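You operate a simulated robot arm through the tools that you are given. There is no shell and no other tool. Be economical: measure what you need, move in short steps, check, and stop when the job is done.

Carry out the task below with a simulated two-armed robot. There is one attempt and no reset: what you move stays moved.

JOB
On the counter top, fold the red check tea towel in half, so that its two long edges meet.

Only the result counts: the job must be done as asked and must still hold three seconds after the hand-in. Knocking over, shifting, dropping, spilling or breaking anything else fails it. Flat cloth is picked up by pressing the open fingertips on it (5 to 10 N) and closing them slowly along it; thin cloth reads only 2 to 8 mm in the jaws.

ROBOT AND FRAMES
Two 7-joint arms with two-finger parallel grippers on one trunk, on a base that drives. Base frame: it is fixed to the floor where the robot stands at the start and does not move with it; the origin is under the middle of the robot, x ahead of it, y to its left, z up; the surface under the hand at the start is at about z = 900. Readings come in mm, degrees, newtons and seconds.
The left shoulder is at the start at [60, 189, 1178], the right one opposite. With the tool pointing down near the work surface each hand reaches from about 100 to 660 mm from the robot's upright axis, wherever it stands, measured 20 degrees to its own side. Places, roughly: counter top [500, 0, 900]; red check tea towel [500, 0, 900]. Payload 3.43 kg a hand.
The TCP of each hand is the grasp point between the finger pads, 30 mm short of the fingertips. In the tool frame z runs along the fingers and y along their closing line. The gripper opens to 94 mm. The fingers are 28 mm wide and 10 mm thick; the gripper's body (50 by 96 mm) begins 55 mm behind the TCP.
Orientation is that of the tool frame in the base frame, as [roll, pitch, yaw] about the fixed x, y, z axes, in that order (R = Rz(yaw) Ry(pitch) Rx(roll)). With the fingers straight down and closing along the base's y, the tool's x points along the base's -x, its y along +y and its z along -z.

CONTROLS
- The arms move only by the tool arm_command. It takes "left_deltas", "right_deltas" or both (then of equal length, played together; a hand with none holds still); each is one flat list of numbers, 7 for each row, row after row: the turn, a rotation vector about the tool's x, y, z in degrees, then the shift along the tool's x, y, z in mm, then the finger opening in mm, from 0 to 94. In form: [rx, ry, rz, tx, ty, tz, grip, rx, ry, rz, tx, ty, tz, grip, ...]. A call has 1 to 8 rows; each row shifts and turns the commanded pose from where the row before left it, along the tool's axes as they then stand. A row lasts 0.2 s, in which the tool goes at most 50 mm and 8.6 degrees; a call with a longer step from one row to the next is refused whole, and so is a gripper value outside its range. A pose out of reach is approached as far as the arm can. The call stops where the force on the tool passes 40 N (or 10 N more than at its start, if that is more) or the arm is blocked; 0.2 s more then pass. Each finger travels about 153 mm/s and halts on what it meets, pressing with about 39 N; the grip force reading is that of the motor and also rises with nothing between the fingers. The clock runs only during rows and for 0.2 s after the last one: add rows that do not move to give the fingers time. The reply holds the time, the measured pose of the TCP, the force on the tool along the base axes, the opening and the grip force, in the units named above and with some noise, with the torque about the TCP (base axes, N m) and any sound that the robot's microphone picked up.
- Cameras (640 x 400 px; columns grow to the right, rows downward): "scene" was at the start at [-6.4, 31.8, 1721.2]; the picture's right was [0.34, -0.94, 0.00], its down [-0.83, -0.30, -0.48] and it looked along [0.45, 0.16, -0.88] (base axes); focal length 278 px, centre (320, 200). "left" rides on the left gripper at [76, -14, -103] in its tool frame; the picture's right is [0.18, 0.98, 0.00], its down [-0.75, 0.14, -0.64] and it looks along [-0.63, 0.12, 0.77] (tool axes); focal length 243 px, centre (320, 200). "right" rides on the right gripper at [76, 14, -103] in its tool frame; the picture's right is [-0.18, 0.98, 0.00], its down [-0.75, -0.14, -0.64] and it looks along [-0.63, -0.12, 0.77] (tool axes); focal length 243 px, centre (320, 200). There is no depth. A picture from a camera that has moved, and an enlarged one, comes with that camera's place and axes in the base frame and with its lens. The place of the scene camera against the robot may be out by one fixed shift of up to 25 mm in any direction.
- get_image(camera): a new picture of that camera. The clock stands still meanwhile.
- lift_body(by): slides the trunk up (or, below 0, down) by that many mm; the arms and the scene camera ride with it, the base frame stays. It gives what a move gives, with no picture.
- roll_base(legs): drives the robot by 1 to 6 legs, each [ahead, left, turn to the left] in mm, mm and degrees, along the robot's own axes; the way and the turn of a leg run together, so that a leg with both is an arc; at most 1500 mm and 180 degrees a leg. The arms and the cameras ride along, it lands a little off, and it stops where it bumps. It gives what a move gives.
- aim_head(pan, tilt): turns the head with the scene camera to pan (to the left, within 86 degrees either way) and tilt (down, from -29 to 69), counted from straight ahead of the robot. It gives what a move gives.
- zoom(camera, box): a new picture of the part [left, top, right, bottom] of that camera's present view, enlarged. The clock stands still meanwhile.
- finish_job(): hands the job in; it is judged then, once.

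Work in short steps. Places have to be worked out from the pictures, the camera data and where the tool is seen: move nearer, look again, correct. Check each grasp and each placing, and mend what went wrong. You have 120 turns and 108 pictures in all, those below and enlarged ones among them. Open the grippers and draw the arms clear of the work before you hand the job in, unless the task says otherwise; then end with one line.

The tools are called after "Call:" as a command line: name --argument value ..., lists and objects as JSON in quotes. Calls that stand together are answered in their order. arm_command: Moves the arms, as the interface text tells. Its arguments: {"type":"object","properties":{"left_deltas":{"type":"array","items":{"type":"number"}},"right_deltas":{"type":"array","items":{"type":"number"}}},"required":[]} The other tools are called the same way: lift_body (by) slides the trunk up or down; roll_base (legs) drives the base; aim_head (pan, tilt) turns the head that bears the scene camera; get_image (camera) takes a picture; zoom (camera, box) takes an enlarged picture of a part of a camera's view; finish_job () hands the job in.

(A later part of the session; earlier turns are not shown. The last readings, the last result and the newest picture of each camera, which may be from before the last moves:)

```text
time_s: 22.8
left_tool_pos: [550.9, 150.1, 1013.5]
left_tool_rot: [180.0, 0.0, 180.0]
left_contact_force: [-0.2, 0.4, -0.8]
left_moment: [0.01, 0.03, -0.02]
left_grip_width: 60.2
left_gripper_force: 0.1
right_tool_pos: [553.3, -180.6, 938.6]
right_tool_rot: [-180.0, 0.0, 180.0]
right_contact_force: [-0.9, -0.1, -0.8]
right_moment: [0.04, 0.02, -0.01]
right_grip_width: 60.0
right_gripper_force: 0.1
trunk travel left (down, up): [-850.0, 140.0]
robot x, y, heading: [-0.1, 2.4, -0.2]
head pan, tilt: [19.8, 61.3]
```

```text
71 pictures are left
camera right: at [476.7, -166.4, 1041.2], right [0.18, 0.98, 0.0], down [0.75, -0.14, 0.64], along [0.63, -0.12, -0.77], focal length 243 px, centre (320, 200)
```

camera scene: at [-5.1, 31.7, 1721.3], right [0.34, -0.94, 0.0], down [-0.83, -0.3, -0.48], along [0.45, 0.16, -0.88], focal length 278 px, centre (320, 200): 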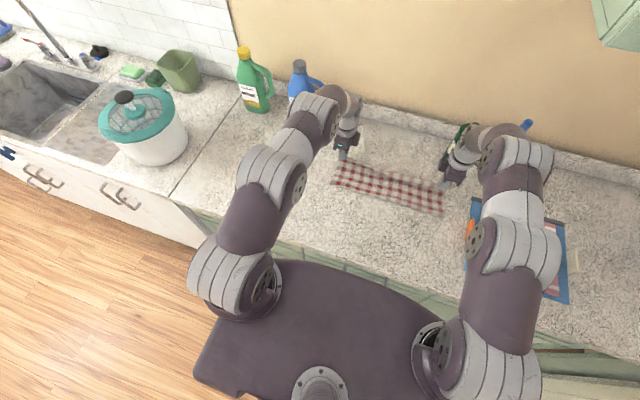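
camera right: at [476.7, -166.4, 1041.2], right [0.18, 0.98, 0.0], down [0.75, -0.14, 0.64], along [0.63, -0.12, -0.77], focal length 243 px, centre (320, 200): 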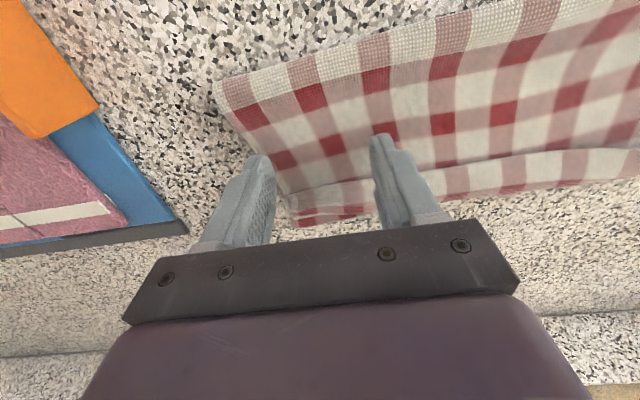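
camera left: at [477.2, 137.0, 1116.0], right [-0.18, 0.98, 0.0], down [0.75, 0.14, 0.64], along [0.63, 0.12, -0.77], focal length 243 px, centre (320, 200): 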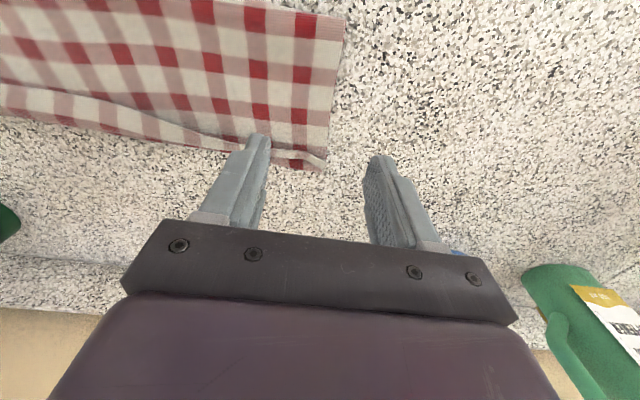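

The outer finger is off the cloth's end, so I narrow the opening to 40. Then I lower to light contact and sweep +x.

Call:
arm_command --right_deltas '[0, 0, 0, 0, 0, 1, 40, 0, 0, 0, 0, 0, 2, 40, 0, 0, 0, 0, 0, 1, 40, 0, 0, 0, 0, 0, 0, 40]'

Call:
zoom --camera "right" --box '[200, 80, 520, 280]'

```text
time_s: 23.8
left_tool_pos: [553.4, 150.1, 1013.6]
left_tool_rot: [-180.0, 0.0, -180.0]
left_contact_force: [-0.2, -0.8, 0.4]
left_moment: [0.0, -0.02, -0.01]
left_grip_width: 59.7
left_gripper_force: 0.0
right_tool_pos: [552.4, -180.7, 934.5]
right_tool_rot: [-179.9, 0.0, -180.0]
right_contact_force: [0.1, -0.3, 0.4]
right_moment: [-0.04, -0.02, 0.01]
right_grip_width: 40.0
right_gripper_force: 0.0
trunk travel left (down, up): [-850.0, 140.0]
robot x, y, heading: [1.4, 1.3, 0.1]
head pan, tilt: [19.8, 61.3]
```

```text
2.00 times, centred on (360, 180) of right
camera zoom: at [477.0, -166.7, 1037.7], right [0.18, 0.98, 0.0], down [0.75, -0.14, 0.64], along [0.63, -0.12, -0.77], focal length 485 px, centre (240, 240)
```

zoom: 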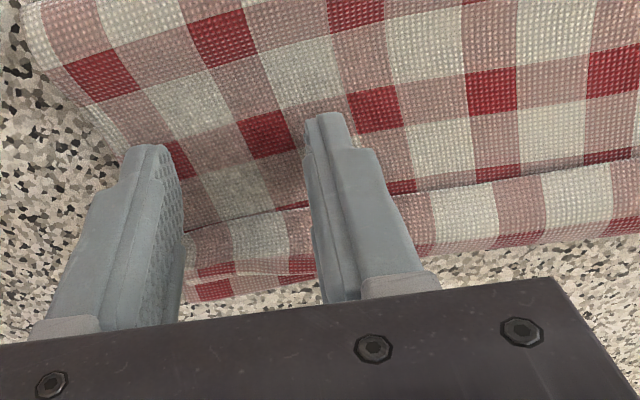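

There's still no contact, so I lower 0.7 mm more. I shift slightly inward and sweep +x with a gentle rise.

Call:
arm_command --right_deltas '[0, 0, 0, 0, 5, 0.7, 40, 0, 0, 0, -8, 0, 0, 40, 0, 0, 0, -8, 0, 0, 40, 0, 0, 0, -8, 0, -1, 40, 0, 0, 0, -8, 0, -2, 40, 0, 0, 0, 0, 0, 0, 40]'

Call:
zoom --camera "right" --box '[200, 80, 520, 280]'

Call:
zoom --camera "scene" --box '[310, 130, 470, 230]'

```text
time_s: 25.2
left_tool_pos: [552.6, 149.2, 1014.4]
left_tool_rot: [180.0, 0.0, 179.9]
left_contact_force: [0.4, -0.1, 0.1]
left_moment: [0.0, 0.0, 0.02]
left_grip_width: 60.1
left_gripper_force: 0.0
right_tool_pos: [584.8, -175.0, 935.9]
right_tool_rot: [180.0, -0.1, 180.0]
right_contact_force: [-0.5, 0.3, 0.4]
right_moment: [0.02, 0.0, 0.02]
right_grip_width: 39.9
right_gripper_force: 0.1
trunk travel left (down, up): [-850.0, 140.0]
robot x, y, heading: [-0.2, 1.4, 0.1]
head pan, tilt: [19.8, 61.3]
```

```text
2.00 times, centred on (360, 180) of right
camera zoom: at [509.4, -161.5, 1039.6], right [0.18, 0.98, 0.0], down [0.75, -0.14, 0.64], along [0.63, -0.12, -0.77], focal length 485 px, centre (240, 240)
```

zoom: 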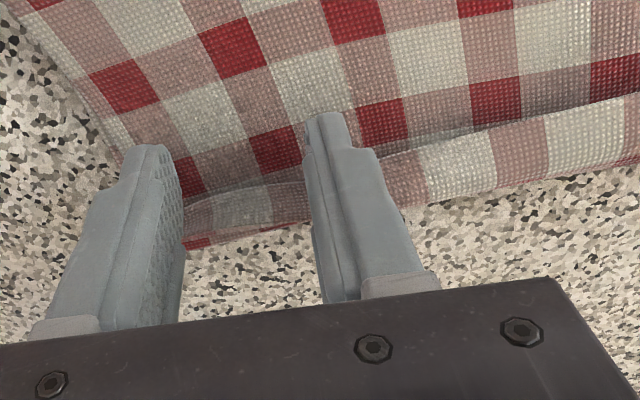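

```text
4.00 times, centred on (390, 180) of scene
camera zoom: at [-6.4, 31.8, 1721.2], right [0.34, -0.94, 0.0], down [-0.83, -0.3, -0.48], along [0.45, 0.16, -0.88], focal length 1111 px, centre (40, 280)
```

zoom: 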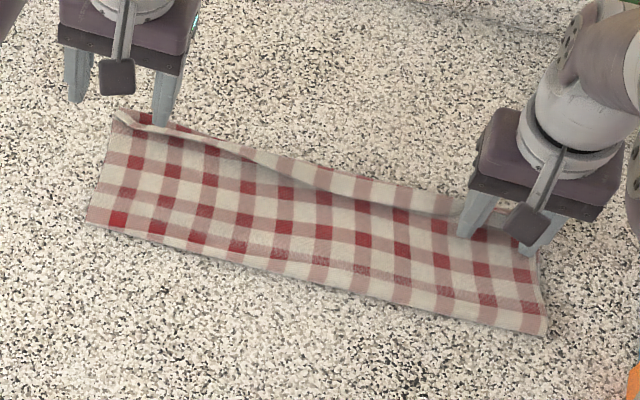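

The flap is being pushed upright at the right end. I continue sweeping +x.

Call:
arm_command --right_deltas '[0, 0, 0, -8, 0, -1, 40, 0, 0, 0, -8, 0, 0, 40, 0, 0, 0, -8, 0, 0, 40, 0, 0, 0, -8, 0, 1, 40, 0, 0, 0, 0, 0, 0, 40]'

Call:
zoom --camera "right" --box '[200, 80, 520, 280]'

Call:
zoom --camera "scene" --box '[310, 130, 470, 230]'

```text
time_s: 26.4
left_tool_pos: [552.1, 151.2, 1012.4]
left_tool_rot: [180.0, -0.1, 180.0]
left_contact_force: [-0.6, -0.2, 0.0]
left_moment: [0.01, 0.0, 0.01]
left_grip_width: 60.1
left_gripper_force: 0.0
right_tool_pos: [617.2, -175.5, 938.0]
right_tool_rot: [180.0, -0.1, 179.9]
right_contact_force: [0.3, 0.4, -0.1]
right_moment: [0.03, 0.0, -0.01]
right_grip_width: 40.2
right_gripper_force: 0.0
trunk travel left (down, up): [-850.0, 140.0]
robot x, y, heading: [0.1, -0.2, -0.2]
head pan, tilt: [19.8, 61.3]
```

```text
2.00 times, centred on (360, 180) of right
camera zoom: at [541.4, -161.1, 1040.5], right [0.18, 0.98, 0.0], down [0.75, -0.14, 0.64], along [0.63, -0.12, -0.77], focal length 485 px, centre (240, 240)
```

zoom: 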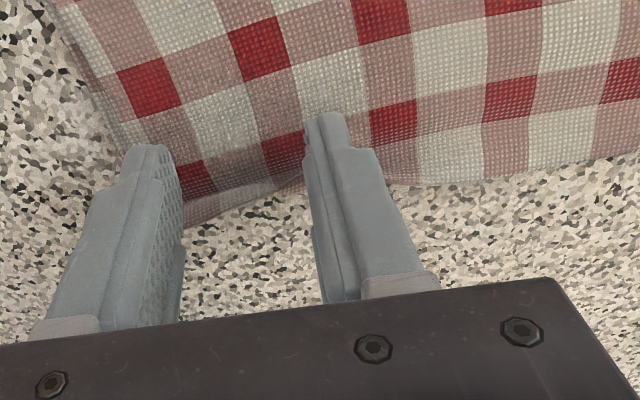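

```text
4.00 times, centred on (390, 180) of scene
camera zoom: at [-6.5, 31.8, 1721.2], right [0.34, -0.94, 0.0], down [-0.83, -0.3, -0.48], along [0.45, 0.16, -0.88], focal length 1111 px, centre (40, 280)
```

zoom: 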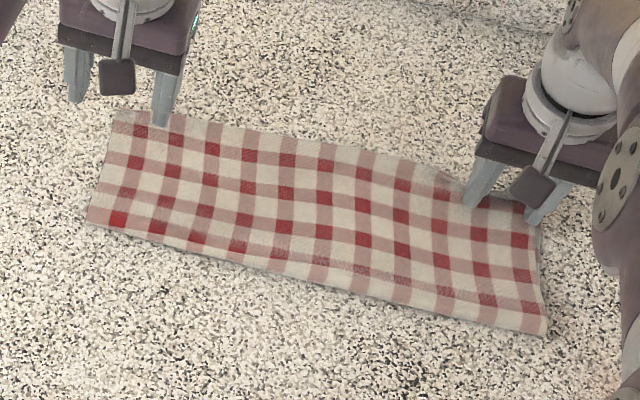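

The whole flap has unrolled along the length. I raise the right hand and inspect the alignment.

Call:
arm_command --right_deltas '[0, 0, 0, 0, 0, -15, 40, 0, 0, 0, 0, 0, -25, 40, 0, 0, 0, 10, 0, -30, 40, 0, 0, 0, 30, 0, -20, 40, 0, 0, 0, 40, 0, 0, 40, 0, 0, 0, 0, 0, 0, 40]' --left_deltas '[0, 0, 0, 0, 0, 0, 60, 0, 0, 0, 0, 0, 0, 60, 0, 0, 0, 0, 0, 0, 60, 0, 0, 0, 20, 0, -10, 60, 0, 0, 0, 30, 0, 0, 60, 0, 0, 0, 0, 0, 0, 60]'

Call:
get_image --camera "left"

Call:
get_image --camera "right"

Call:
zoom --camera "scene" --box '[310, 130, 470, 230]'

```text
time_s: 27.8
left_tool_pos: [500.7, 150.7, 1020.4]
left_tool_rot: [-180.0, -0.2, -180.0]
left_contact_force: [0.1, 0.0, 0.4]
left_moment: [0.0, 0.02, 0.04]
left_grip_width: 59.9
left_gripper_force: 0.0
right_tool_pos: [538.7, -176.4, 1026.9]
right_tool_rot: [180.0, -0.1, -180.0]
right_contact_force: [0.8, 0.1, -0.4]
right_moment: [0.02, 0.05, 0.0]
right_grip_width: 39.9
right_gripper_force: 0.0
trunk travel left (down, up): [-850.0, 140.0]
robot x, y, heading: [0.7, -1.9, 0.1]
head pan, tilt: [19.8, 61.3]
```

```text
65 pictures are left
camera left: at [425.1, 137.6, 1124.9], right [-0.18, 0.98, 0.0], down [0.76, 0.14, 0.64], along [0.63, 0.12, -0.77], focal length 243 px, centre (320, 200)
```

left: 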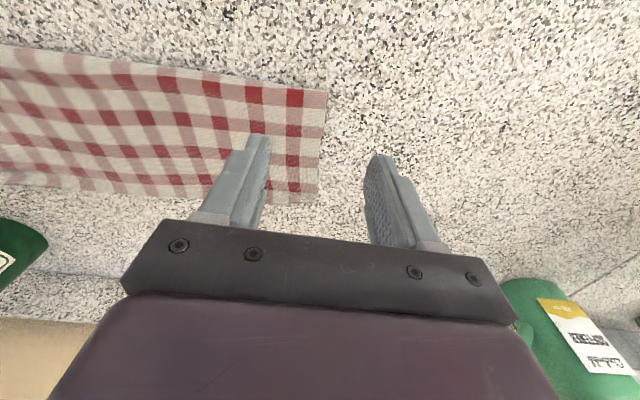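

```text
64 pictures are left
camera right: at [462.0, -162.0, 1129.5], right [0.18, 0.98, 0.0], down [0.75, -0.14, 0.64], along [0.63, -0.12, -0.77], focal length 243 px, centre (320, 200)
```

right: 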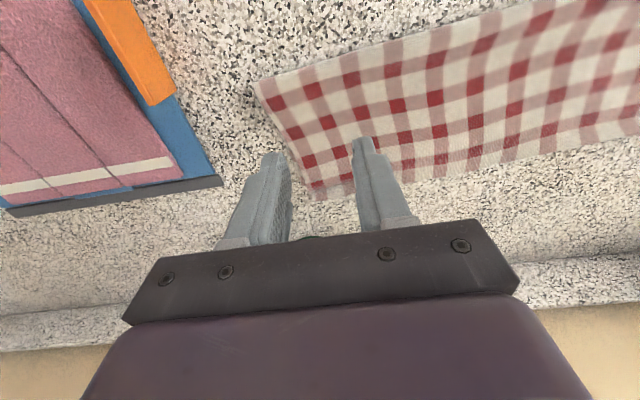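

```text
4.00 times, centred on (390, 180) of scene
camera zoom: at [-3.9, 31.7, 1721.2], right [0.34, -0.94, 0.0], down [-0.83, -0.3, -0.48], along [0.45, 0.16, -0.88], focal length 1111 px, centre (40, 280)
```

zoom: 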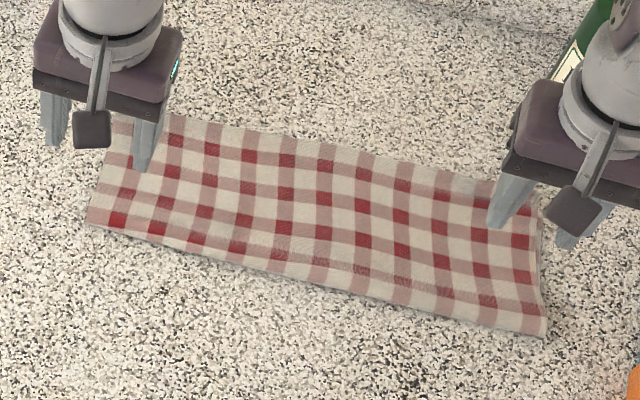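

This looks much better. I zoom in on the far edge at both ends to compare the two layers.

Call:
zoom --camera "left" --box '[160, 90, 360, 215]'

Call:
zoom --camera "right" --box '[240, 70, 480, 220]'

Call:
zoom --camera "left" --box '[0, 90, 200, 215]'

```text
3.20 times, centred on (260, 152) of left
camera zoom: at [425.1, 137.6, 1124.9], right [-0.18, 0.98, 0.0], down [0.76, 0.14, 0.64], along [0.63, 0.12, -0.77], focal length 776 px, centre (512, 352)
```

zoom: 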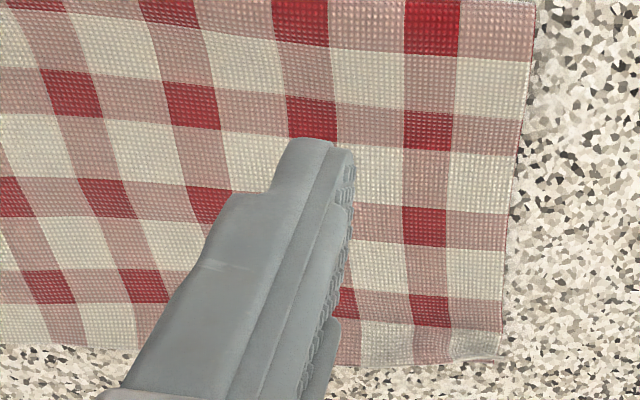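

```text
2.67 times, centred on (360, 145) of right
camera zoom: at [462.0, -162.0, 1129.5], right [0.18, 0.98, 0.0], down [0.75, -0.14, 0.64], along [0.63, -0.12, -0.77], focal length 647 px, centre (213, 347)
```

zoom: 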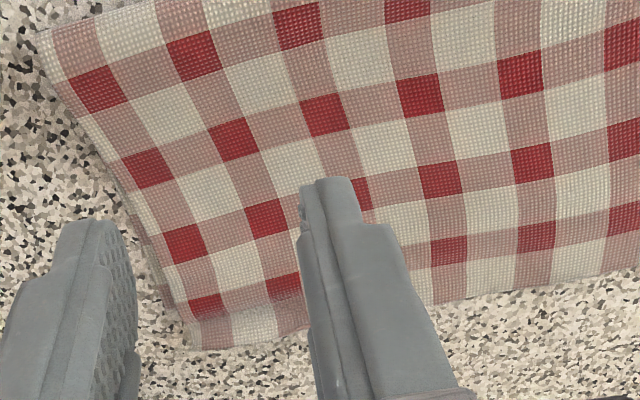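

```text
3.20 times, centred on (100, 152) of left
camera zoom: at [425.1, 137.6, 1124.9], right [-0.18, 0.98, 0.0], down [0.76, 0.14, 0.64], along [0.63, 0.12, -0.77], focal length 776 px, centre (1024, 352)
```

zoom: 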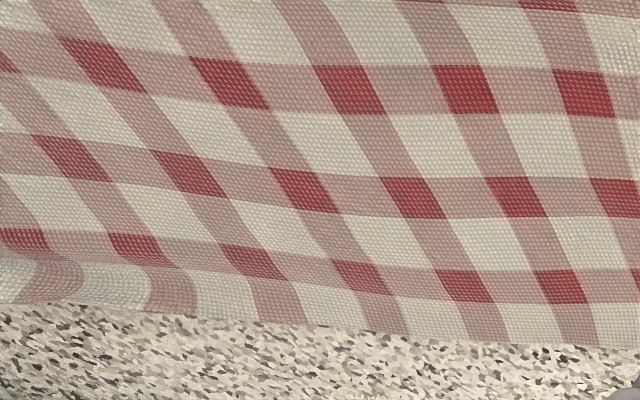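

At the left the edges look aligned, but at the right the upper edge may overshoot (about 648 versus the lower edge near 620). I look more closely at the right end.

Call:
zoom --camera "right" --box '[270, 140, 350, 210]'

Call:
arm_command --right_deltas '[0, 0, -8.5, 0, 0, 0, 40, 0, 0, -8.5, 0, 0, 0, 40, 0, 0, -8.5, 0, 0, 0, 40, 0, 0, -8.5, 0, 0, 0, 40, 0, 0, -8.5, 0, 0, 0, 40, 0, 0, -8.5, 0, 0, 0, 40, 0, 0, -8.5, 0, 0, 0, 40, 0, 0, -8.5, 0, 0, 0, 40]'

Call:
arm_command --right_deltas '[0, 0, -7.5, 0, 0, 0, 40, 0, 0, -7.5, 0, 0, 0, 40, 0, 0, -7, 0, 0, 0, 40, 0, 0, 0, 20, 0, 10, 40, 0, 0, 0, 20, -10, 10, 40, 0, 0, 0, 0, -10, 0, 40, 0, 0, 0, 0, 0, 0, 40]'

Call:
get_image --camera "right"

```text
5.71 times, centred on (310, 175) of right
camera zoom: at [462.0, -162.0, 1129.5], right [0.18, 0.98, 0.0], down [0.75, -0.14, 0.64], along [0.63, -0.12, -0.77], focal length 1386 px, centre (377, 343)
```

zoom: 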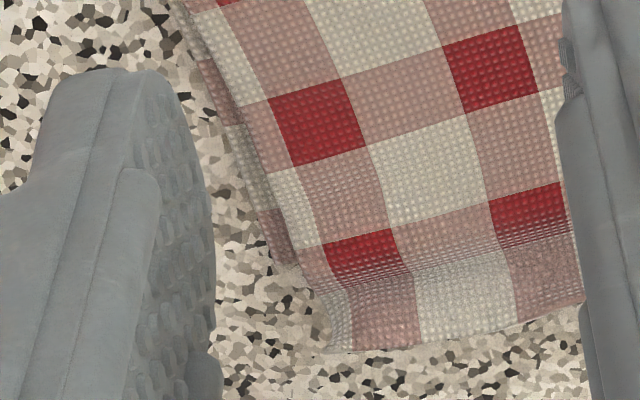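

```text
time_s: 29.6
left_tool_pos: [499.1, 150.1, 1022.6]
left_tool_rot: [180.0, 0.0, -180.0]
left_contact_force: [0.1, 0.3, 0.7]
left_moment: [-0.01, -0.01, 0.0]
left_grip_width: 60.0
left_gripper_force: 0.0
right_tool_pos: [537.7, -175.1, 1026.3]
right_tool_rot: [180.0, 0.0, -111.9]
right_contact_force: [0.3, -0.4, 0.1]
right_moment: [0.0, 0.01, 0.01]
right_grip_width: 39.9
right_gripper_force: 0.0
trunk travel left (down, up): [-850.0, 140.0]
robot x, y, heading: [2.2, -2.4, -0.0]
head pan, tilt: [19.8, 61.3]
```

```text
time_s: 31.2
left_tool_pos: [500.9, 151.8, 1022.9]
left_tool_rot: [-179.9, 0.0, -179.9]
left_contact_force: [0.3, -0.3, 0.0]
left_moment: [0.0, -0.02, 0.0]
left_grip_width: 59.8
left_gripper_force: 0.1
right_tool_pos: [555.5, -216.2, 1007.5]
right_tool_rot: [-179.9, 0.0, -90.0]
right_contact_force: [-0.5, -0.7, -0.1]
right_moment: [-0.02, -0.01, 0.0]
right_grip_width: 40.1
right_gripper_force: 0.0
trunk travel left (down, up): [-850.0, 140.0]
robot x, y, heading: [-3.3, -0.6, -0.3]
head pan, tilt: [19.8, 61.3]
```

```text
58 pictures are left
camera right: at [542.9, -292.3, 1109.7], right [-0.98, 0.18, 0.0], down [0.14, 0.75, 0.64], along [0.12, 0.63, -0.77], focal length 243 px, centre (320, 200)
```

right: 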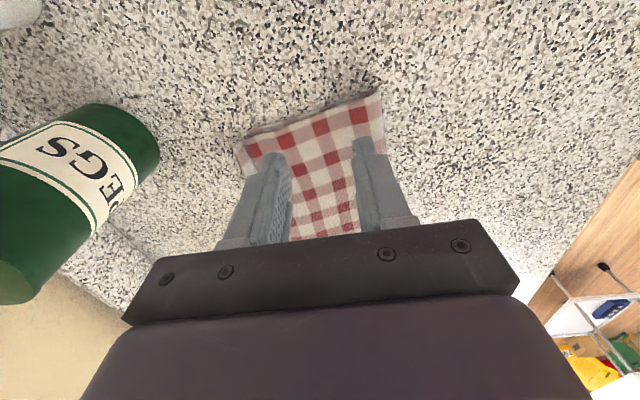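

Call:
zoom --camera "right" --box '[220, 70, 400, 180]'

```text
3.56 times, centred on (310, 125) of right
camera zoom: at [542.9, -292.3, 1109.7], right [-0.98, 0.18, 0.0], down [0.14, 0.75, 0.64], along [0.12, 0.63, -0.77], focal length 863 px, centre (356, 467)
```

zoom: 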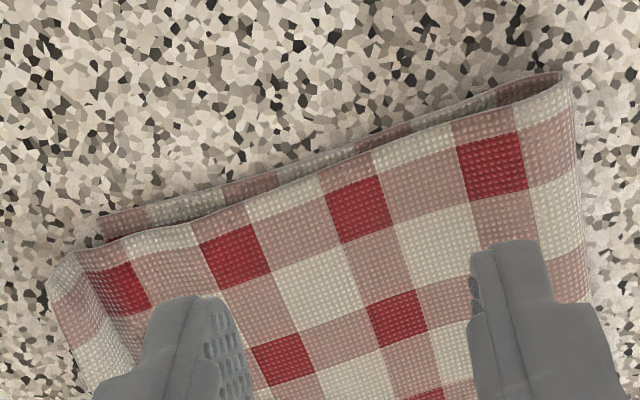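

At the right end the upper edge overshoots the lower by about 20 mm (644 versus 624) while the left end matches. I'll slide the upper layer back with light fingertip drags, using both hands from the middle to the right, so first I bring them into position above it.

Call:
arm_command --right_deltas '[0, 0, 8.5, 0, 0, 0, 60, 0, 0, 8.5, 0, 0, 0, 80, 0, 0, 8.5, 0, 0, 0, 80, 0, 0, 8.5, 0, 0, 0, 80, 0, 0, 8.5, 0, 0, 0, 80, 0, 0, 8.5, 0, 0, 0, 80, 0, 0, 8.5, 0, 0, 0, 80, 0, 0, 8.5, 0, 0, 0, 80]'

Call:
arm_command --right_deltas '[0, 0, 7.5, 0, 0, 0, 80, 0, 0, 7.5, 0, 0, 0, 80, 0, 0, 7, 0, 0, 0, 80, 0, 0, 0, -20, 25, 12, 80, 0, 0, 0, -20, 25, 12, 80, 0, 0, 0, 0, 0, 13, 80, 0, 0, 0, 0, 0, 0, 80]' --left_deltas '[0, 0, 0, -16, -30, 0, 70, 0, 0, 0, -16, -30, 0, 80, 0, 0, 0, -16, -30, 0, 80, 0, 0, 0, -16, -30, 15, 80, 0, 0, 0, -16, -30, 15, 80, 0, 0, 0, -15, -30, 22, 80, 0, 0, 0, 0, 0, 0, 80]'

Call:
get_image --camera "scene"

Call:
get_image --camera "left"

```text
time_s: 33.0
left_tool_pos: [499.4, 151.2, 1022.1]
left_tool_rot: [180.0, 0.0, -180.0]
left_contact_force: [0.0, 0.6, -0.4]
left_moment: [0.04, 0.01, -0.03]
left_grip_width: 60.1
left_gripper_force: 0.0
right_tool_pos: [557.6, -216.5, 1006.8]
right_tool_rot: [-180.0, -0.1, -158.2]
right_contact_force: [0.5, -0.5, -0.1]
right_moment: [-0.01, -0.01, -0.04]
right_grip_width: 80.0
right_gripper_force: 0.1
trunk travel left (down, up): [-850.0, 140.0]
robot x, y, heading: [0.0, -1.8, -0.1]
head pan, tilt: [19.8, 61.3]
```

```text
time_s: 34.6
left_tool_pos: [586.2, -6.1, 987.6]
left_tool_rot: [180.0, 0.1, -179.9]
left_contact_force: [0.0, -0.7, 0.6]
left_moment: [0.01, 0.01, -0.03]
left_grip_width: 80.1
left_gripper_force: 0.0
left hand out of reach, approached as far as the arm can: row 6
right_tool_pos: [597.5, -164.7, 970.8]
right_tool_rot: [-180.0, -0.1, -179.9]
right_contact_force: [-0.5, -0.1, 0.0]
right_moment: [0.01, -0.02, -0.03]
right_grip_width: 80.1
right_gripper_force: 0.1
trunk travel left (down, up): [-850.0, 140.0]
robot x, y, heading: [0.8, 1.5, -0.3]
head pan, tilt: [19.8, 61.3]
```

```text
56 pictures are left
camera scene: at [-6.7, 32.2, 1721.2], right [0.34, -0.94, 0.0], down [-0.83, -0.3, -0.48], along [0.45, 0.16, -0.88], focal length 278 px, centre (320, 200)
```

scene: 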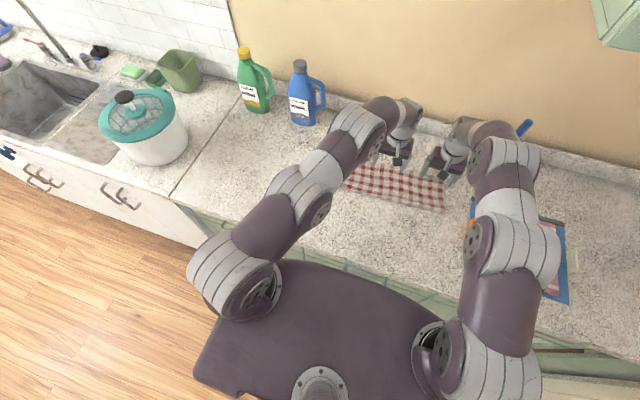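

```text
55 pictures are left
camera left: at [509.3, -19.6, 1090.7], right [-0.18, 0.98, 0.0], down [0.75, 0.14, 0.64], along [0.63, 0.12, -0.77], focal length 243 px, centre (320, 200)
```

left: 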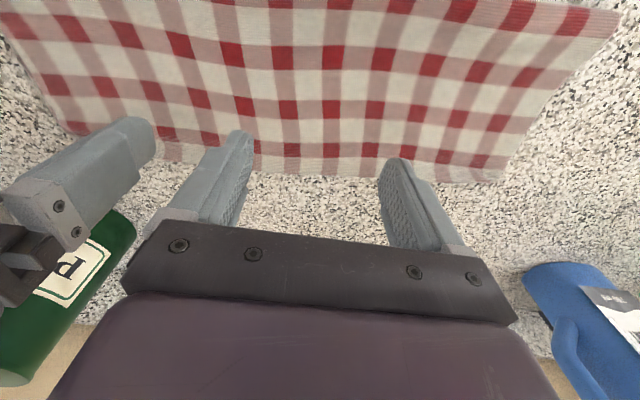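

The left hand hit its reach limit crossing over, so I pull it in a little. The right hand I lower toward the cloth.

Call:
arm_command --left_deltas '[0, 0, 0, 13, 10, 5, 80, 0, 0, 0, 12, 10, 5, 80, 0, 0, 0, 0, 0, 15, 80, 0, 0, 0, 0, 0, 0, 80]' --right_deltas '[0, 0, 0, 0, 0, 10, 80, 0, 0, 0, 0, 0, 10, 80, 0, 0, 0, 0, 0, 9, 80, 0, 0, 0, 0, 0, 0, 80]'

```text
time_s: 35.6
left_tool_pos: [558.2, 12.7, 961.0]
left_tool_rot: [179.9, 0.0, 180.0]
left_contact_force: [0.3, 0.0, -0.8]
left_moment: [-0.01, -0.01, -0.01]
left_grip_width: 80.5
left_gripper_force: 0.1
right_tool_pos: [596.3, -165.9, 940.3]
right_tool_rot: [-180.0, 0.0, 180.0]
right_contact_force: [0.3, -0.2, -0.9]
right_moment: [0.01, -0.01, -0.03]
right_grip_width: 80.0
right_gripper_force: 0.1
trunk travel left (down, up): [-850.0, 140.0]
robot x, y, heading: [0.2, 1.3, -0.0]
head pan, tilt: [19.8, 61.3]
```

Next I bring both hands down to first contact with the upper layer.

Call:
arm_command --left_deltas '[0, 0, 0, -7, -10, 7, 80, 0, 0, 0, -7, -10, 7, 80, 0, 0, 0, 0, 0, 7, 80, 0, 0, 0, 0, 0, 2, 80, 0, 0, 0, 0, 0, 2, 80, 0, 0, 0, 0, 0, 0, 80]' --right_deltas '[0, 0, 0, 0, 0, 1, 80, 0, 0, 0, 0, 0, 1, 80, 0, 0, 0, 0, 0, 2, 80, 0, 0, 0, 0, 0, 1, 80, 0, 0, 0, 0, 0, 0, 80, 0, 0, 0, 0, 0, 0, 80]'

```text
time_s: 37.0
left_tool_pos: [573.5, -7.8, 936.9]
left_tool_rot: [-180.0, 0.0, -180.0]
left_contact_force: [-0.6, 0.6, -0.2]
left_moment: [-0.02, 0.0, 0.01]
left_grip_width: 80.1
left_gripper_force: 0.1
right_tool_pos: [596.5, -166.6, 936.4]
right_tool_rot: [179.9, 0.0, 180.0]
right_contact_force: [0.2, 0.1, 0.4]
right_moment: [-0.01, 0.0, 0.02]
right_grip_width: 79.8
right_gripper_force: 0.0
trunk travel left (down, up): [-850.0, 140.0]
robot x, y, heading: [-3.7, 2.4, -0.2]
head pan, tilt: [19.8, 61.3]
```

Call:
arm_command --left_deltas '[0, 0, 0, 0, 0, 1.5, 80, 0, 0, 0, 0, 0, 1, 80, 0, 0, 0, 0, 0, 0, 80]' --right_deltas '[0, 0, 0, 0, 0, 1.5, 80, 0, 0, 0, 0, 0, 1, 80, 0, 0, 0, 0, 0, 0, 80]'

```text
time_s: 37.8
left_tool_pos: [572.5, -6.9, 933.1]
left_tool_rot: [180.0, 0.0, 180.0]
left_contact_force: [0.6, -0.3, -1.4]
left_moment: [0.02, 0.01, -0.01]
left_grip_width: 80.0
left_gripper_force: 0.1
right_tool_pos: [597.1, -166.6, 934.1]
right_tool_rot: [-180.0, 0.1, -179.9]
right_contact_force: [-0.1, -0.1, -0.4]
right_moment: [0.01, -0.03, 0.04]
right_grip_width: 80.1
right_gripper_force: 0.0
trunk travel left (down, up): [-850.0, 140.0]
robot x, y, heading: [-2.6, 1.4, -0.0]
head pan, tilt: [19.8, 61.3]
```

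There's no contact yet, so I go slightly lower.

Call:
arm_command --left_deltas '[0, 0, 0, 0, 0, 0.7, 80, 0, 0, 0, 0, 0, 0, 80]' --right_deltas '[0, 0, 0, 0, 0, 1, 80, 0, 0, 0, 0, 0, 0, 80]'

```text
time_s: 38.4
left_tool_pos: [572.8, -7.0, 933.3]
left_tool_rot: [179.9, 0.1, 180.0]
left_contact_force: [-0.3, -0.1, -0.5]
left_moment: [0.0, 0.02, 0.02]
left_grip_width: 80.1
left_gripper_force: 0.0
right_tool_pos: [597.3, -166.3, 933.2]
right_tool_rot: [-180.0, 0.0, 180.0]
right_contact_force: [-0.5, 0.6, 2.7]
right_moment: [-0.04, 0.0, -0.01]
right_grip_width: 80.3
right_gripper_force: 0.1
trunk travel left (down, up): [-850.0, 140.0]
robot x, y, heading: [-0.5, -0.7, -0.0]
head pan, tilt: [19.8, 61.3]
```

The right is in light contact at 2.7 N. I lower the left 0.8 mm, then drag both −x: right 20 mm, left 15 mm.

Call:
arm_command --left_deltas '[0, 0, 0, 0, 0, 0.8, 80, 0, 0, 0, 3, 0, 0, 80, 0, 0, 0, 4, 0, 0, 80, 0, 0, 0, 4, 0, 0, 80, 0, 0, 0, 4, 0, 0, 80, 0, 0, 0, 0, 0, 0, 80]' --right_deltas '[0, 0, 0, 0, 0, 0.2, 80, 0, 0, 0, 5, 0, 0, 80, 0, 0, 0, 5, 0, 0, 80, 0, 0, 0, 5, 0, 0, 80, 0, 0, 0, 5, 0, 0, 80, 0, 0, 0, 0, 0, 0, 80]'

Call:
get_image --camera "left"

Call:
get_image --camera "right"

```text
time_s: 39.8
left_tool_pos: [557.3, -6.7, 931.9]
left_tool_rot: [180.0, 0.0, 180.0]
left_contact_force: [1.2, 0.6, 0.2]
left_moment: [0.0, 0.0, 0.02]
left_grip_width: 79.9
left_gripper_force: 0.1
right_tool_pos: [576.4, -164.6, 932.8]
right_tool_rot: [-180.0, 0.1, -179.9]
right_contact_force: [1.8, 0.2, 7.4]
right_moment: [-0.18, -0.03, 0.02]
right_grip_width: 80.2
right_gripper_force: 0.0
trunk travel left (down, up): [-850.0, 140.0]
robot x, y, heading: [-0.5, 1.8, 0.2]
head pan, tilt: [19.8, 61.3]
```

```text
54 pictures are left
camera left: at [482.3, -19.6, 1036.0], right [-0.18, 0.98, 0.0], down [0.75, 0.14, 0.64], along [0.63, 0.12, -0.77], focal length 243 px, centre (320, 200)
```

left: 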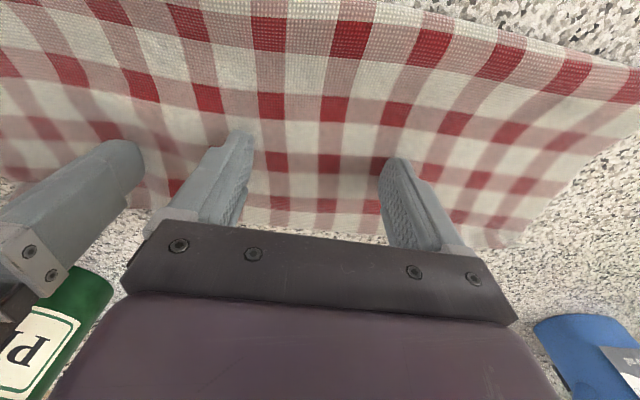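

```text
53 pictures are left
camera right: at [500.3, -150.8, 1035.1], right [0.18, 0.98, 0.0], down [0.75, -0.14, 0.64], along [0.63, -0.12, -0.77], focal length 243 px, centre (320, 200)
```

right: 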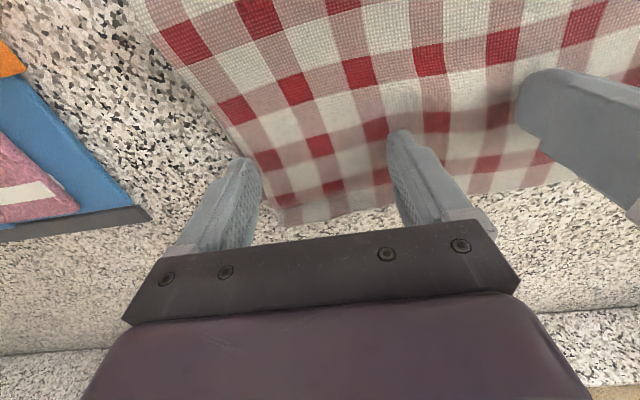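

The upper edge is now at about 627 at the right, down from 645, and 622 in the middle. I lift both hands and back off to check whether the lower layer stayed.

Call:
arm_command --left_deltas '[0, 0, 0, 0, 0, -20, 80, 0, 0, 0, 0, 10, -30, 80, 0, 0, 0, 10, 30, -30, 60, 0, 0, 0, 10, 45, 0, 60, 0, 0, 0, 10, 45, 0, 60, 0, 0, 0, 0, 40, 0, 60, 0, 0, 0, 0, 0, 0, 60]' --right_deltas '[0, 0, 0, 0, 0, -20, 80, 0, 0, 0, 0, 0, -30, 80, 0, 0, -8.5, 0, -10, -15, 60, 0, 0, -8.5, 0, -10, -10, 40, 0, 0, -8.5, 0, 0, 0, 40, 0, 0, -8.5, 0, 0, 0, 40, 0, 0, -8.5, 0, 0, 0, 40]'

Call:
arm_command --right_deltas '[0, 0, -8, 0, 0, 0, 40, 0, 0, -8, 0, 0, 0, 40, 0, 0, -8, 0, 0, 0, 40, 0, 0, -8, 0, 0, 0, 40, 0, 0, -8, 0, 0, 0, 40, 0, 0, -7.5, 0, 0, 0, 40, 0, 0, 0, 40, 0, 10, 40, 0, 0, 0, 0, 0, 0, 40]'

Call:
get_image --camera "right"

Call:
zoom --camera "scene" --box '[310, 130, 470, 230]'

Call:
get_image --camera "left"

```text
time_s: 41.4
left_tool_pos: [527.7, 163.0, 1010.6]
left_tool_rot: [-180.0, 0.1, 180.0]
left_contact_force: [-0.2, 0.2, 0.4]
left_moment: [0.02, 0.06, -0.01]
left_grip_width: 60.0
left_gripper_force: 0.1
right_tool_pos: [578.3, -187.0, 1008.1]
right_tool_rot: [179.9, 0.1, -137.5]
right_contact_force: [-0.2, -0.1, 0.2]
right_moment: [0.0, 0.02, 0.01]
right_grip_width: 39.8
right_gripper_force: 0.1
trunk travel left (down, up): [-850.0, 140.0]
robot x, y, heading: [-1.9, 1.2, 0.1]
head pan, tilt: [19.8, 61.3]
```

```text
time_s: 43.2
left_tool_pos: [528.4, 163.5, 1010.1]
left_tool_rot: [180.0, 0.0, -180.0]
left_contact_force: [0.6, -0.3, -0.1]
left_moment: [0.0, -0.05, 0.03]
left_grip_width: 60.1
left_gripper_force: 0.0
right_tool_pos: [579.4, -225.3, 995.3]
right_tool_rot: [-179.9, 0.0, -90.0]
right_contact_force: [-0.3, -1.1, 0.6]
right_moment: [0.01, 0.01, -0.01]
right_grip_width: 40.1
right_gripper_force: 0.1
trunk travel left (down, up): [-850.0, 140.0]
robot x, y, heading: [-0.3, 2.2, -0.0]
head pan, tilt: [19.8, 61.3]
```

```text
52 pictures are left
camera right: at [566.4, -302.3, 1098.5], right [-0.98, 0.18, 0.0], down [0.14, 0.75, 0.64], along [0.12, 0.63, -0.77], focal length 243 px, centre (320, 200)
```

right: 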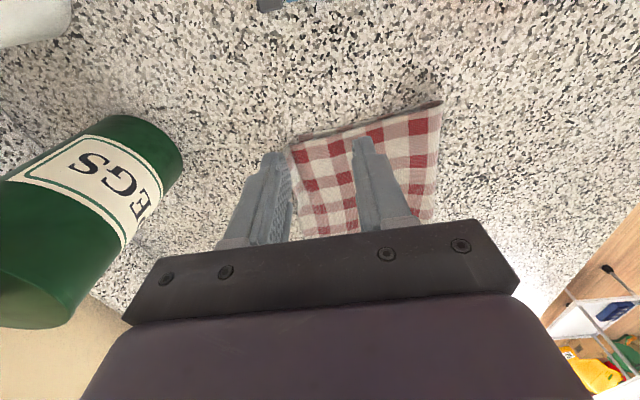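

```text
4.00 times, centred on (390, 180) of scene
camera zoom: at [-6.5, 32.8, 1721.2], right [0.34, -0.94, 0.0], down [-0.83, -0.3, -0.48], along [0.45, 0.16, -0.88], focal length 1111 px, centre (40, 280)
```

zoom: 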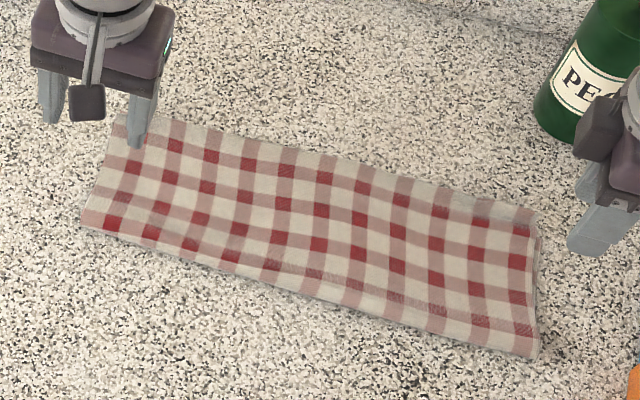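

```text
50 pictures are left
camera left: at [452.0, 150.6, 1113.1], right [-0.18, 0.98, 0.0], down [0.75, 0.14, 0.64], along [0.63, 0.12, -0.77], focal length 243 px, centre (320, 200)
```

left: 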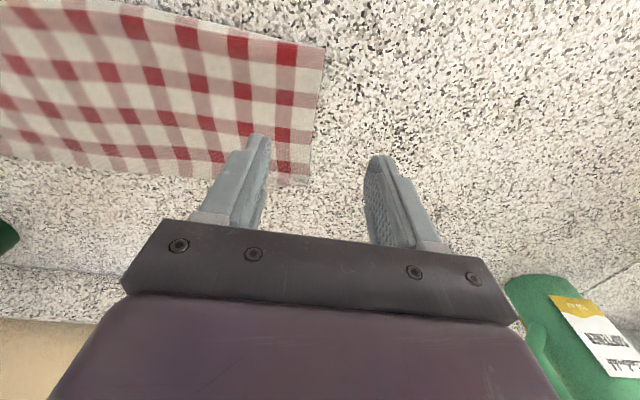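

The fold line moved back at the right. I zoom to check the lower layer's corner against the upper's at both ends.

Call:
zoom --camera "right" --box '[270, 80, 462, 200]'

Call:
zoom --camera "left" --box '[240, 110, 352, 180]'

```text
3.33 times, centred on (366, 140) of right
camera zoom: at [566.4, -302.3, 1098.5], right [-0.98, 0.18, 0.0], down [0.14, 0.75, 0.64], along [0.12, 0.63, -0.77], focal length 809 px, centre (167, 400)
```

zoom: 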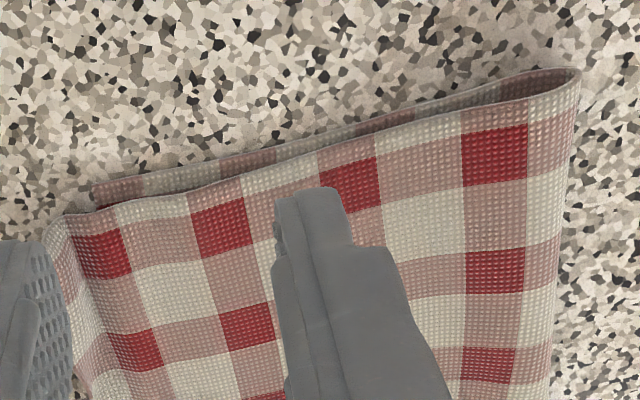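

```text
5.71 times, centred on (296, 145) of left
camera zoom: at [452.0, 150.6, 1113.1], right [-0.18, 0.98, 0.0], down [0.75, 0.14, 0.64], along [0.63, 0.12, -0.77], focal length 1386 px, centre (457, 514)
```

zoom: 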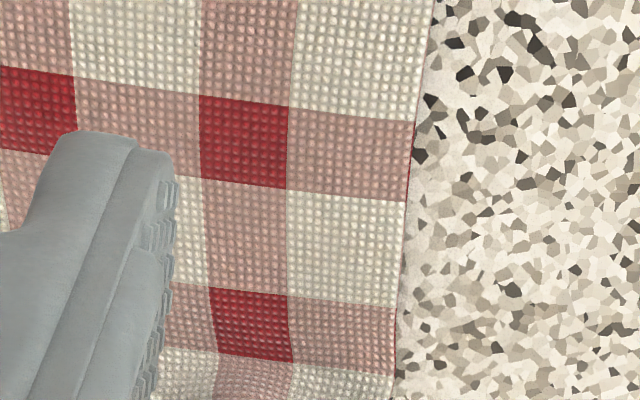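

Both layers moved together: the lower corner is now at x≈603 and the upper at ≈618. So the overhang at the right is about 15 mm. I'll pinch just the overhanging upper hem at the right end, lift it and set it 15 mm back, so I position the right hand above it first.

Call:
arm_command --right_deltas '[0, 0, 0, -13, -16, 0, 36, 0, 0, 0, -13, -16, 10, 36, 0, 0, 0, -14, -15, 20, 36, 0, 0, 0, 0, 0, 20, 36, 0, 0, 0, 0, 0, 0, 36]'

Call:
get_image --camera "right"

```text
time_s: 44.4
left_tool_pos: [528.0, 162.2, 1009.9]
left_tool_rot: [179.9, 0.0, 180.0]
left_contact_force: [0.3, 0.3, 0.3]
left_moment: [0.01, -0.01, -0.01]
left_grip_width: 59.7
left_gripper_force: 0.1
right_tool_pos: [620.6, -187.0, 945.9]
right_tool_rot: [180.0, -0.1, -89.9]
right_contact_force: [1.0, -0.2, -0.6]
right_moment: [0.02, -0.01, 0.01]
right_grip_width: 35.6
right_gripper_force: 0.0
right hand out of reach, approached as far as the arm can: row 3
trunk travel left (down, up): [-850.0, 140.0]
robot x, y, heading: [-1.6, 1.4, 0.1]
head pan, tilt: [19.8, 61.3]
```

```text
47 pictures are left
camera right: at [607.5, -262.6, 1049.4], right [-0.98, 0.18, 0.0], down [0.14, 0.75, 0.64], along [0.12, 0.63, -0.77], focal length 243 px, centre (320, 200)
```

right: 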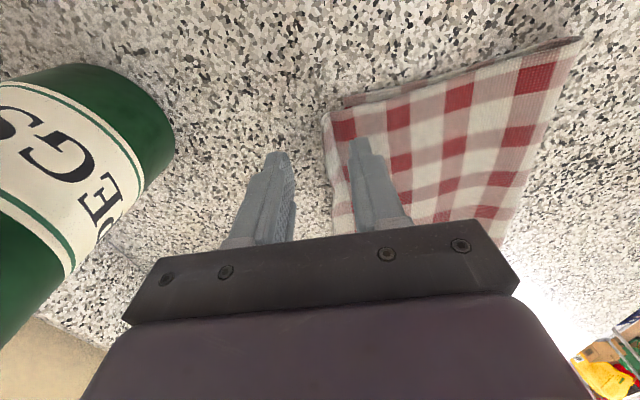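

The reach limit is near x≈621. I zoom in on the corner to judge the real overhang.

Call:
zoom --camera "right" --box '[296, 80, 392, 140]'

```text
6.67 times, centred on (344, 110) of right
camera zoom: at [607.5, -262.6, 1049.4], right [-0.98, 0.18, 0.0], down [0.14, 0.75, 0.64], along [0.12, 0.63, -0.77], focal length 1618 px, centre (160, 800)
```

zoom: 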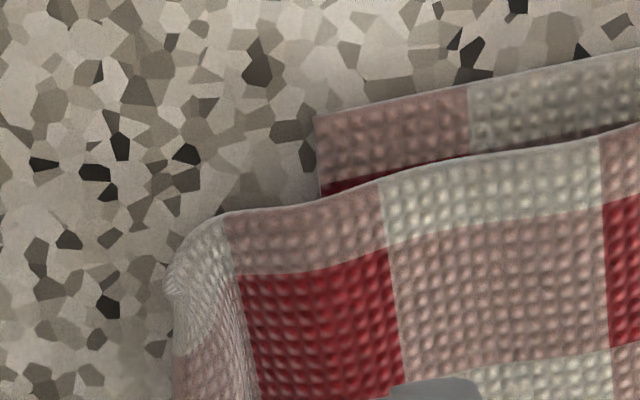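

The lower edge is at x≈603 and the upper at ≈618. With a 30 mm opening the inner pad sits just beyond the lower edge, so only the upper hem gets pinched. I lower to contact.

Call:
arm_command --right_deltas '[0, 0, 0, 0, 0, 5, 30, 0, 0, 0, 0, 0, 4, 30, 0, 0, 0, 0, 0, 2.5, 30, 0, 0, 0, 0, 0, 1, 30, 0, 0, 0, 0, 0, 0, 30]'

Call:
zoom --camera "right" --box '[240, 80, 432, 200]'

```text
time_s: 45.6
left_tool_pos: [528.3, 163.1, 1009.1]
left_tool_rot: [-179.9, 0.0, 180.0]
left_contact_force: [0.6, -0.1, -0.1]
left_moment: [-0.01, 0.02, -0.01]
left_grip_width: 60.1
left_gripper_force: 0.0
right_tool_pos: [621.8, -185.4, 935.0]
right_tool_rot: [-180.0, 0.0, -90.0]
right_contact_force: [0.3, 0.0, -0.4]
right_moment: [-0.01, -0.01, -0.01]
right_grip_width: 30.0
right_gripper_force: 0.1
trunk travel left (down, up): [-850.0, 140.0]
robot x, y, heading: [-1.1, 3.3, -0.1]
head pan, tilt: [19.8, 61.3]
```

```text
3.33 times, centred on (336, 140) of right
camera zoom: at [607.5, -262.2, 1037.3], right [-0.98, 0.18, 0.0], down [0.14, 0.75, 0.64], along [0.12, 0.63, -0.77], focal length 809 px, centre (267, 400)
```

zoom: 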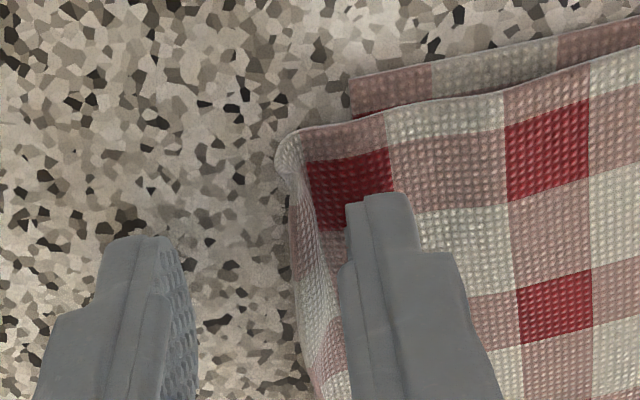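

The inner finger lines up with the lower edge. I press down another 1.5 mm and close, keeping the inner finger in place.

Call:
arm_command --right_deltas '[0, 0, 0, 0, 0, 1.5, 30, 0, 0, 0, 0, 2.5, 0, 25, 0, 0, 0, 0, 2.5, 0, 20, 0, 0, 0, 0, 2.5, 0, 15, 0, 0, 0, 0, 2.5, 0, 10, 0, 0, 0, 0, 0, 0, 10]'

Call:
zoom --camera "right" --box '[240, 80, 432, 200]'

```text
time_s: 47.0
left_tool_pos: [528.3, 162.6, 1009.8]
left_tool_rot: [-180.0, 0.0, 180.0]
left_contact_force: [-0.6, 0.1, -1.2]
left_moment: [0.03, -0.02, 0.02]
left_grip_width: 60.1
left_gripper_force: 0.0
right_tool_pos: [610.9, -184.1, 934.0]
right_tool_rot: [-179.9, -0.1, -90.0]
right_contact_force: [-0.4, 0.1, 0.1]
right_moment: [0.0, 0.01, 0.0]
right_grip_width: 10.0
right_gripper_force: 0.0
trunk travel left (down, up): [-850.0, 140.0]
robot x, y, heading: [-1.0, 0.0, 0.1]
head pan, tilt: [19.8, 61.3]
```

```text
3.33 times, centred on (336, 140) of right
camera zoom: at [597.4, -261.7, 1035.8], right [-0.98, 0.18, 0.0], down [0.14, 0.75, 0.64], along [0.12, 0.63, -0.77], focal length 809 px, centre (267, 400)
```

zoom: 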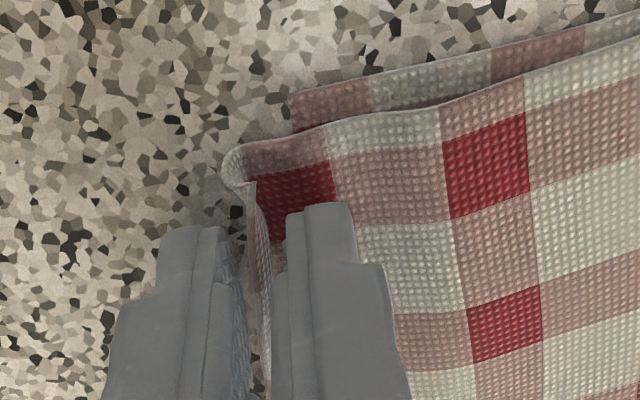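

The hem lies between the pads with the lower layer outside. I close the rest of the way and lift slightly.

Call:
arm_command --right_deltas '[0, 0, 0, 0, 1.5, 0.5, 7, 0, 0, 0, 0, 1.5, 0, 3, 0, 0, 0, 0, 0, 0, 0, 0, 0, 0, 0, 0, 0, 0, 0, 0, 0, 0, 0, -10, 0, 0, 0, 0, 0, 0, -15, 0, 0, 0, 0, 0, 0, 0, 0]'

Call:
get_image --camera "right"

Call:
zoom --camera "right" --box '[240, 60, 496, 220]'

```text
time_s: 48.6
left_tool_pos: [527.7, 162.7, 1009.6]
left_tool_rot: [-179.9, 0.0, -180.0]
left_contact_force: [0.7, 0.2, -0.7]
left_moment: [0.0, 0.03, -0.03]
left_grip_width: 59.9
left_gripper_force: 0.0
right_tool_pos: [608.8, -184.5, 956.2]
right_tool_rot: [179.9, 0.0, -89.9]
right_contact_force: [-1.0, 0.8, 0.0]
right_moment: [-0.01, -0.01, 0.0]
right_grip_width: 2.1
right_gripper_force: 36.1
trunk travel left (down, up): [-850.0, 140.0]
robot x, y, heading: [0.6, 1.3, 0.0]
head pan, tilt: [19.8, 61.3]
```

```text
43 pictures are left
camera right: at [594.8, -261.4, 1059.7], right [-0.98, 0.18, 0.0], down [0.14, 0.75, 0.64], along [0.12, 0.63, -0.77], focal length 243 px, centre (320, 200)
```

right: 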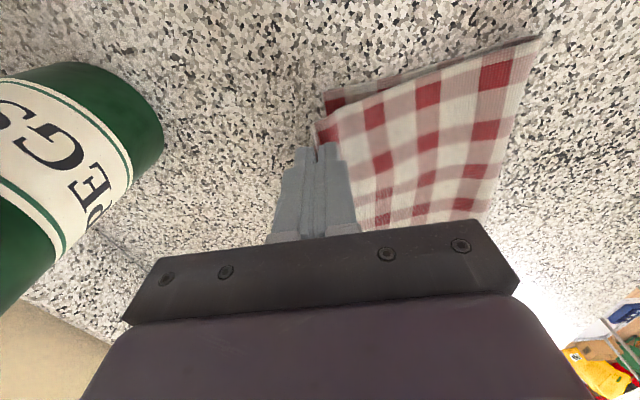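

```text
2.50 times, centred on (368, 140) of right
camera zoom: at [594.8, -261.4, 1059.7], right [-0.98, 0.18, 0.0], down [0.14, 0.75, 0.64], along [0.12, 0.63, -0.77], focal length 606 px, centre (200, 350)
```

zoom: 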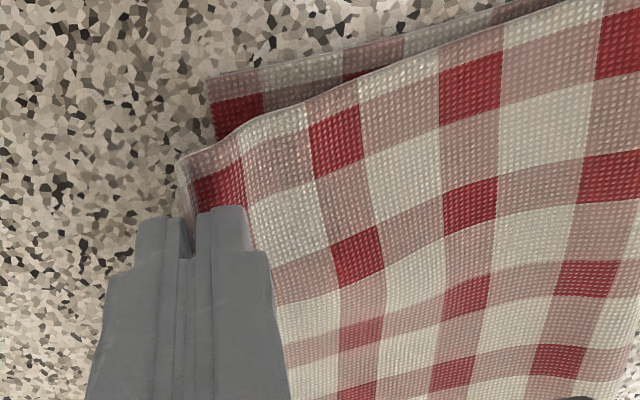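

Only the upper hem is held. I raise it a bit, shift it 17 mm in −x and 8 mm in −y (it was also offset inward in y), then lower it.

Call:
arm_command --right_deltas '[0, 0, 0, 0, 0, -15, 0, 0, 0, 0, 4, 6, -5, 0, 0, 0, 0, 4, 6, 0, 0, 0, 0, 0, 0, 5, 10, 0, 0, 0, 0, 0, 0, 15, 0, 0, 0, 0, 0, 0, 12, 0, 0, 0, 0, 0, 0, 3, 0, 0, 0, 0, 0, 0, 0, 0]'

Call:
zoom --camera "right" --box '[240, 40, 528, 220]'

Call:
zoom --camera "scene" --box '[310, 130, 470, 230]'

```text
time_s: 50.4
left_tool_pos: [527.5, 162.9, 1009.7]
left_tool_rot: [-180.0, 0.0, -180.0]
left_contact_force: [0.1, 0.4, 0.6]
left_moment: [0.01, 0.03, -0.03]
left_grip_width: 60.1
left_gripper_force: 0.1
right_tool_pos: [591.0, -193.7, 937.2]
right_tool_rot: [-180.0, 0.1, -90.0]
right_contact_force: [0.3, -0.2, 0.0]
right_moment: [0.01, 0.01, 0.01]
right_grip_width: 2.0
right_gripper_force: 36.6
trunk travel left (down, up): [-850.0, 140.0]
robot x, y, heading: [-0.3, -1.2, -0.0]
head pan, tilt: [19.8, 61.3]
```

```text
2.22 times, centred on (384, 130) of right
camera zoom: at [577.1, -269.9, 1040.8], right [-0.98, 0.18, 0.0], down [0.14, 0.75, 0.64], along [0.12, 0.63, -0.77], focal length 539 px, centre (178, 356)
```

zoom: 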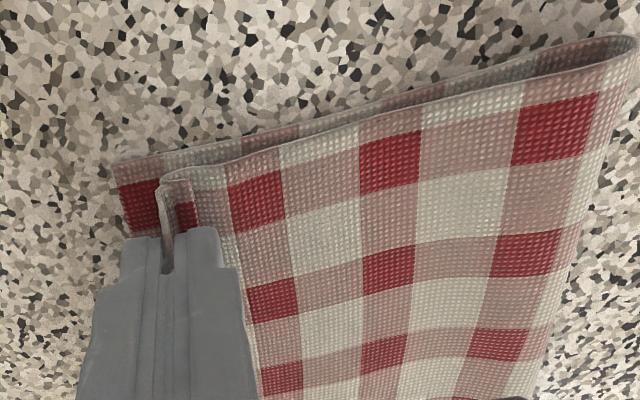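

```text
4.00 times, centred on (390, 180) of scene
camera zoom: at [-6.2, 31.7, 1721.2], right [0.34, -0.94, 0.0], down [-0.83, -0.3, -0.48], along [0.45, 0.16, -0.88], focal length 1111 px, centre (40, 280)
```

zoom: 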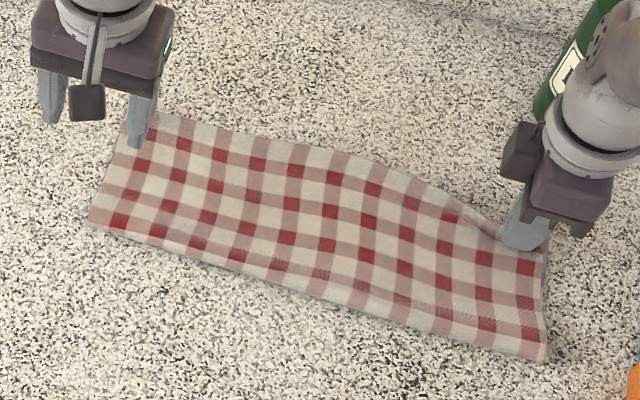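

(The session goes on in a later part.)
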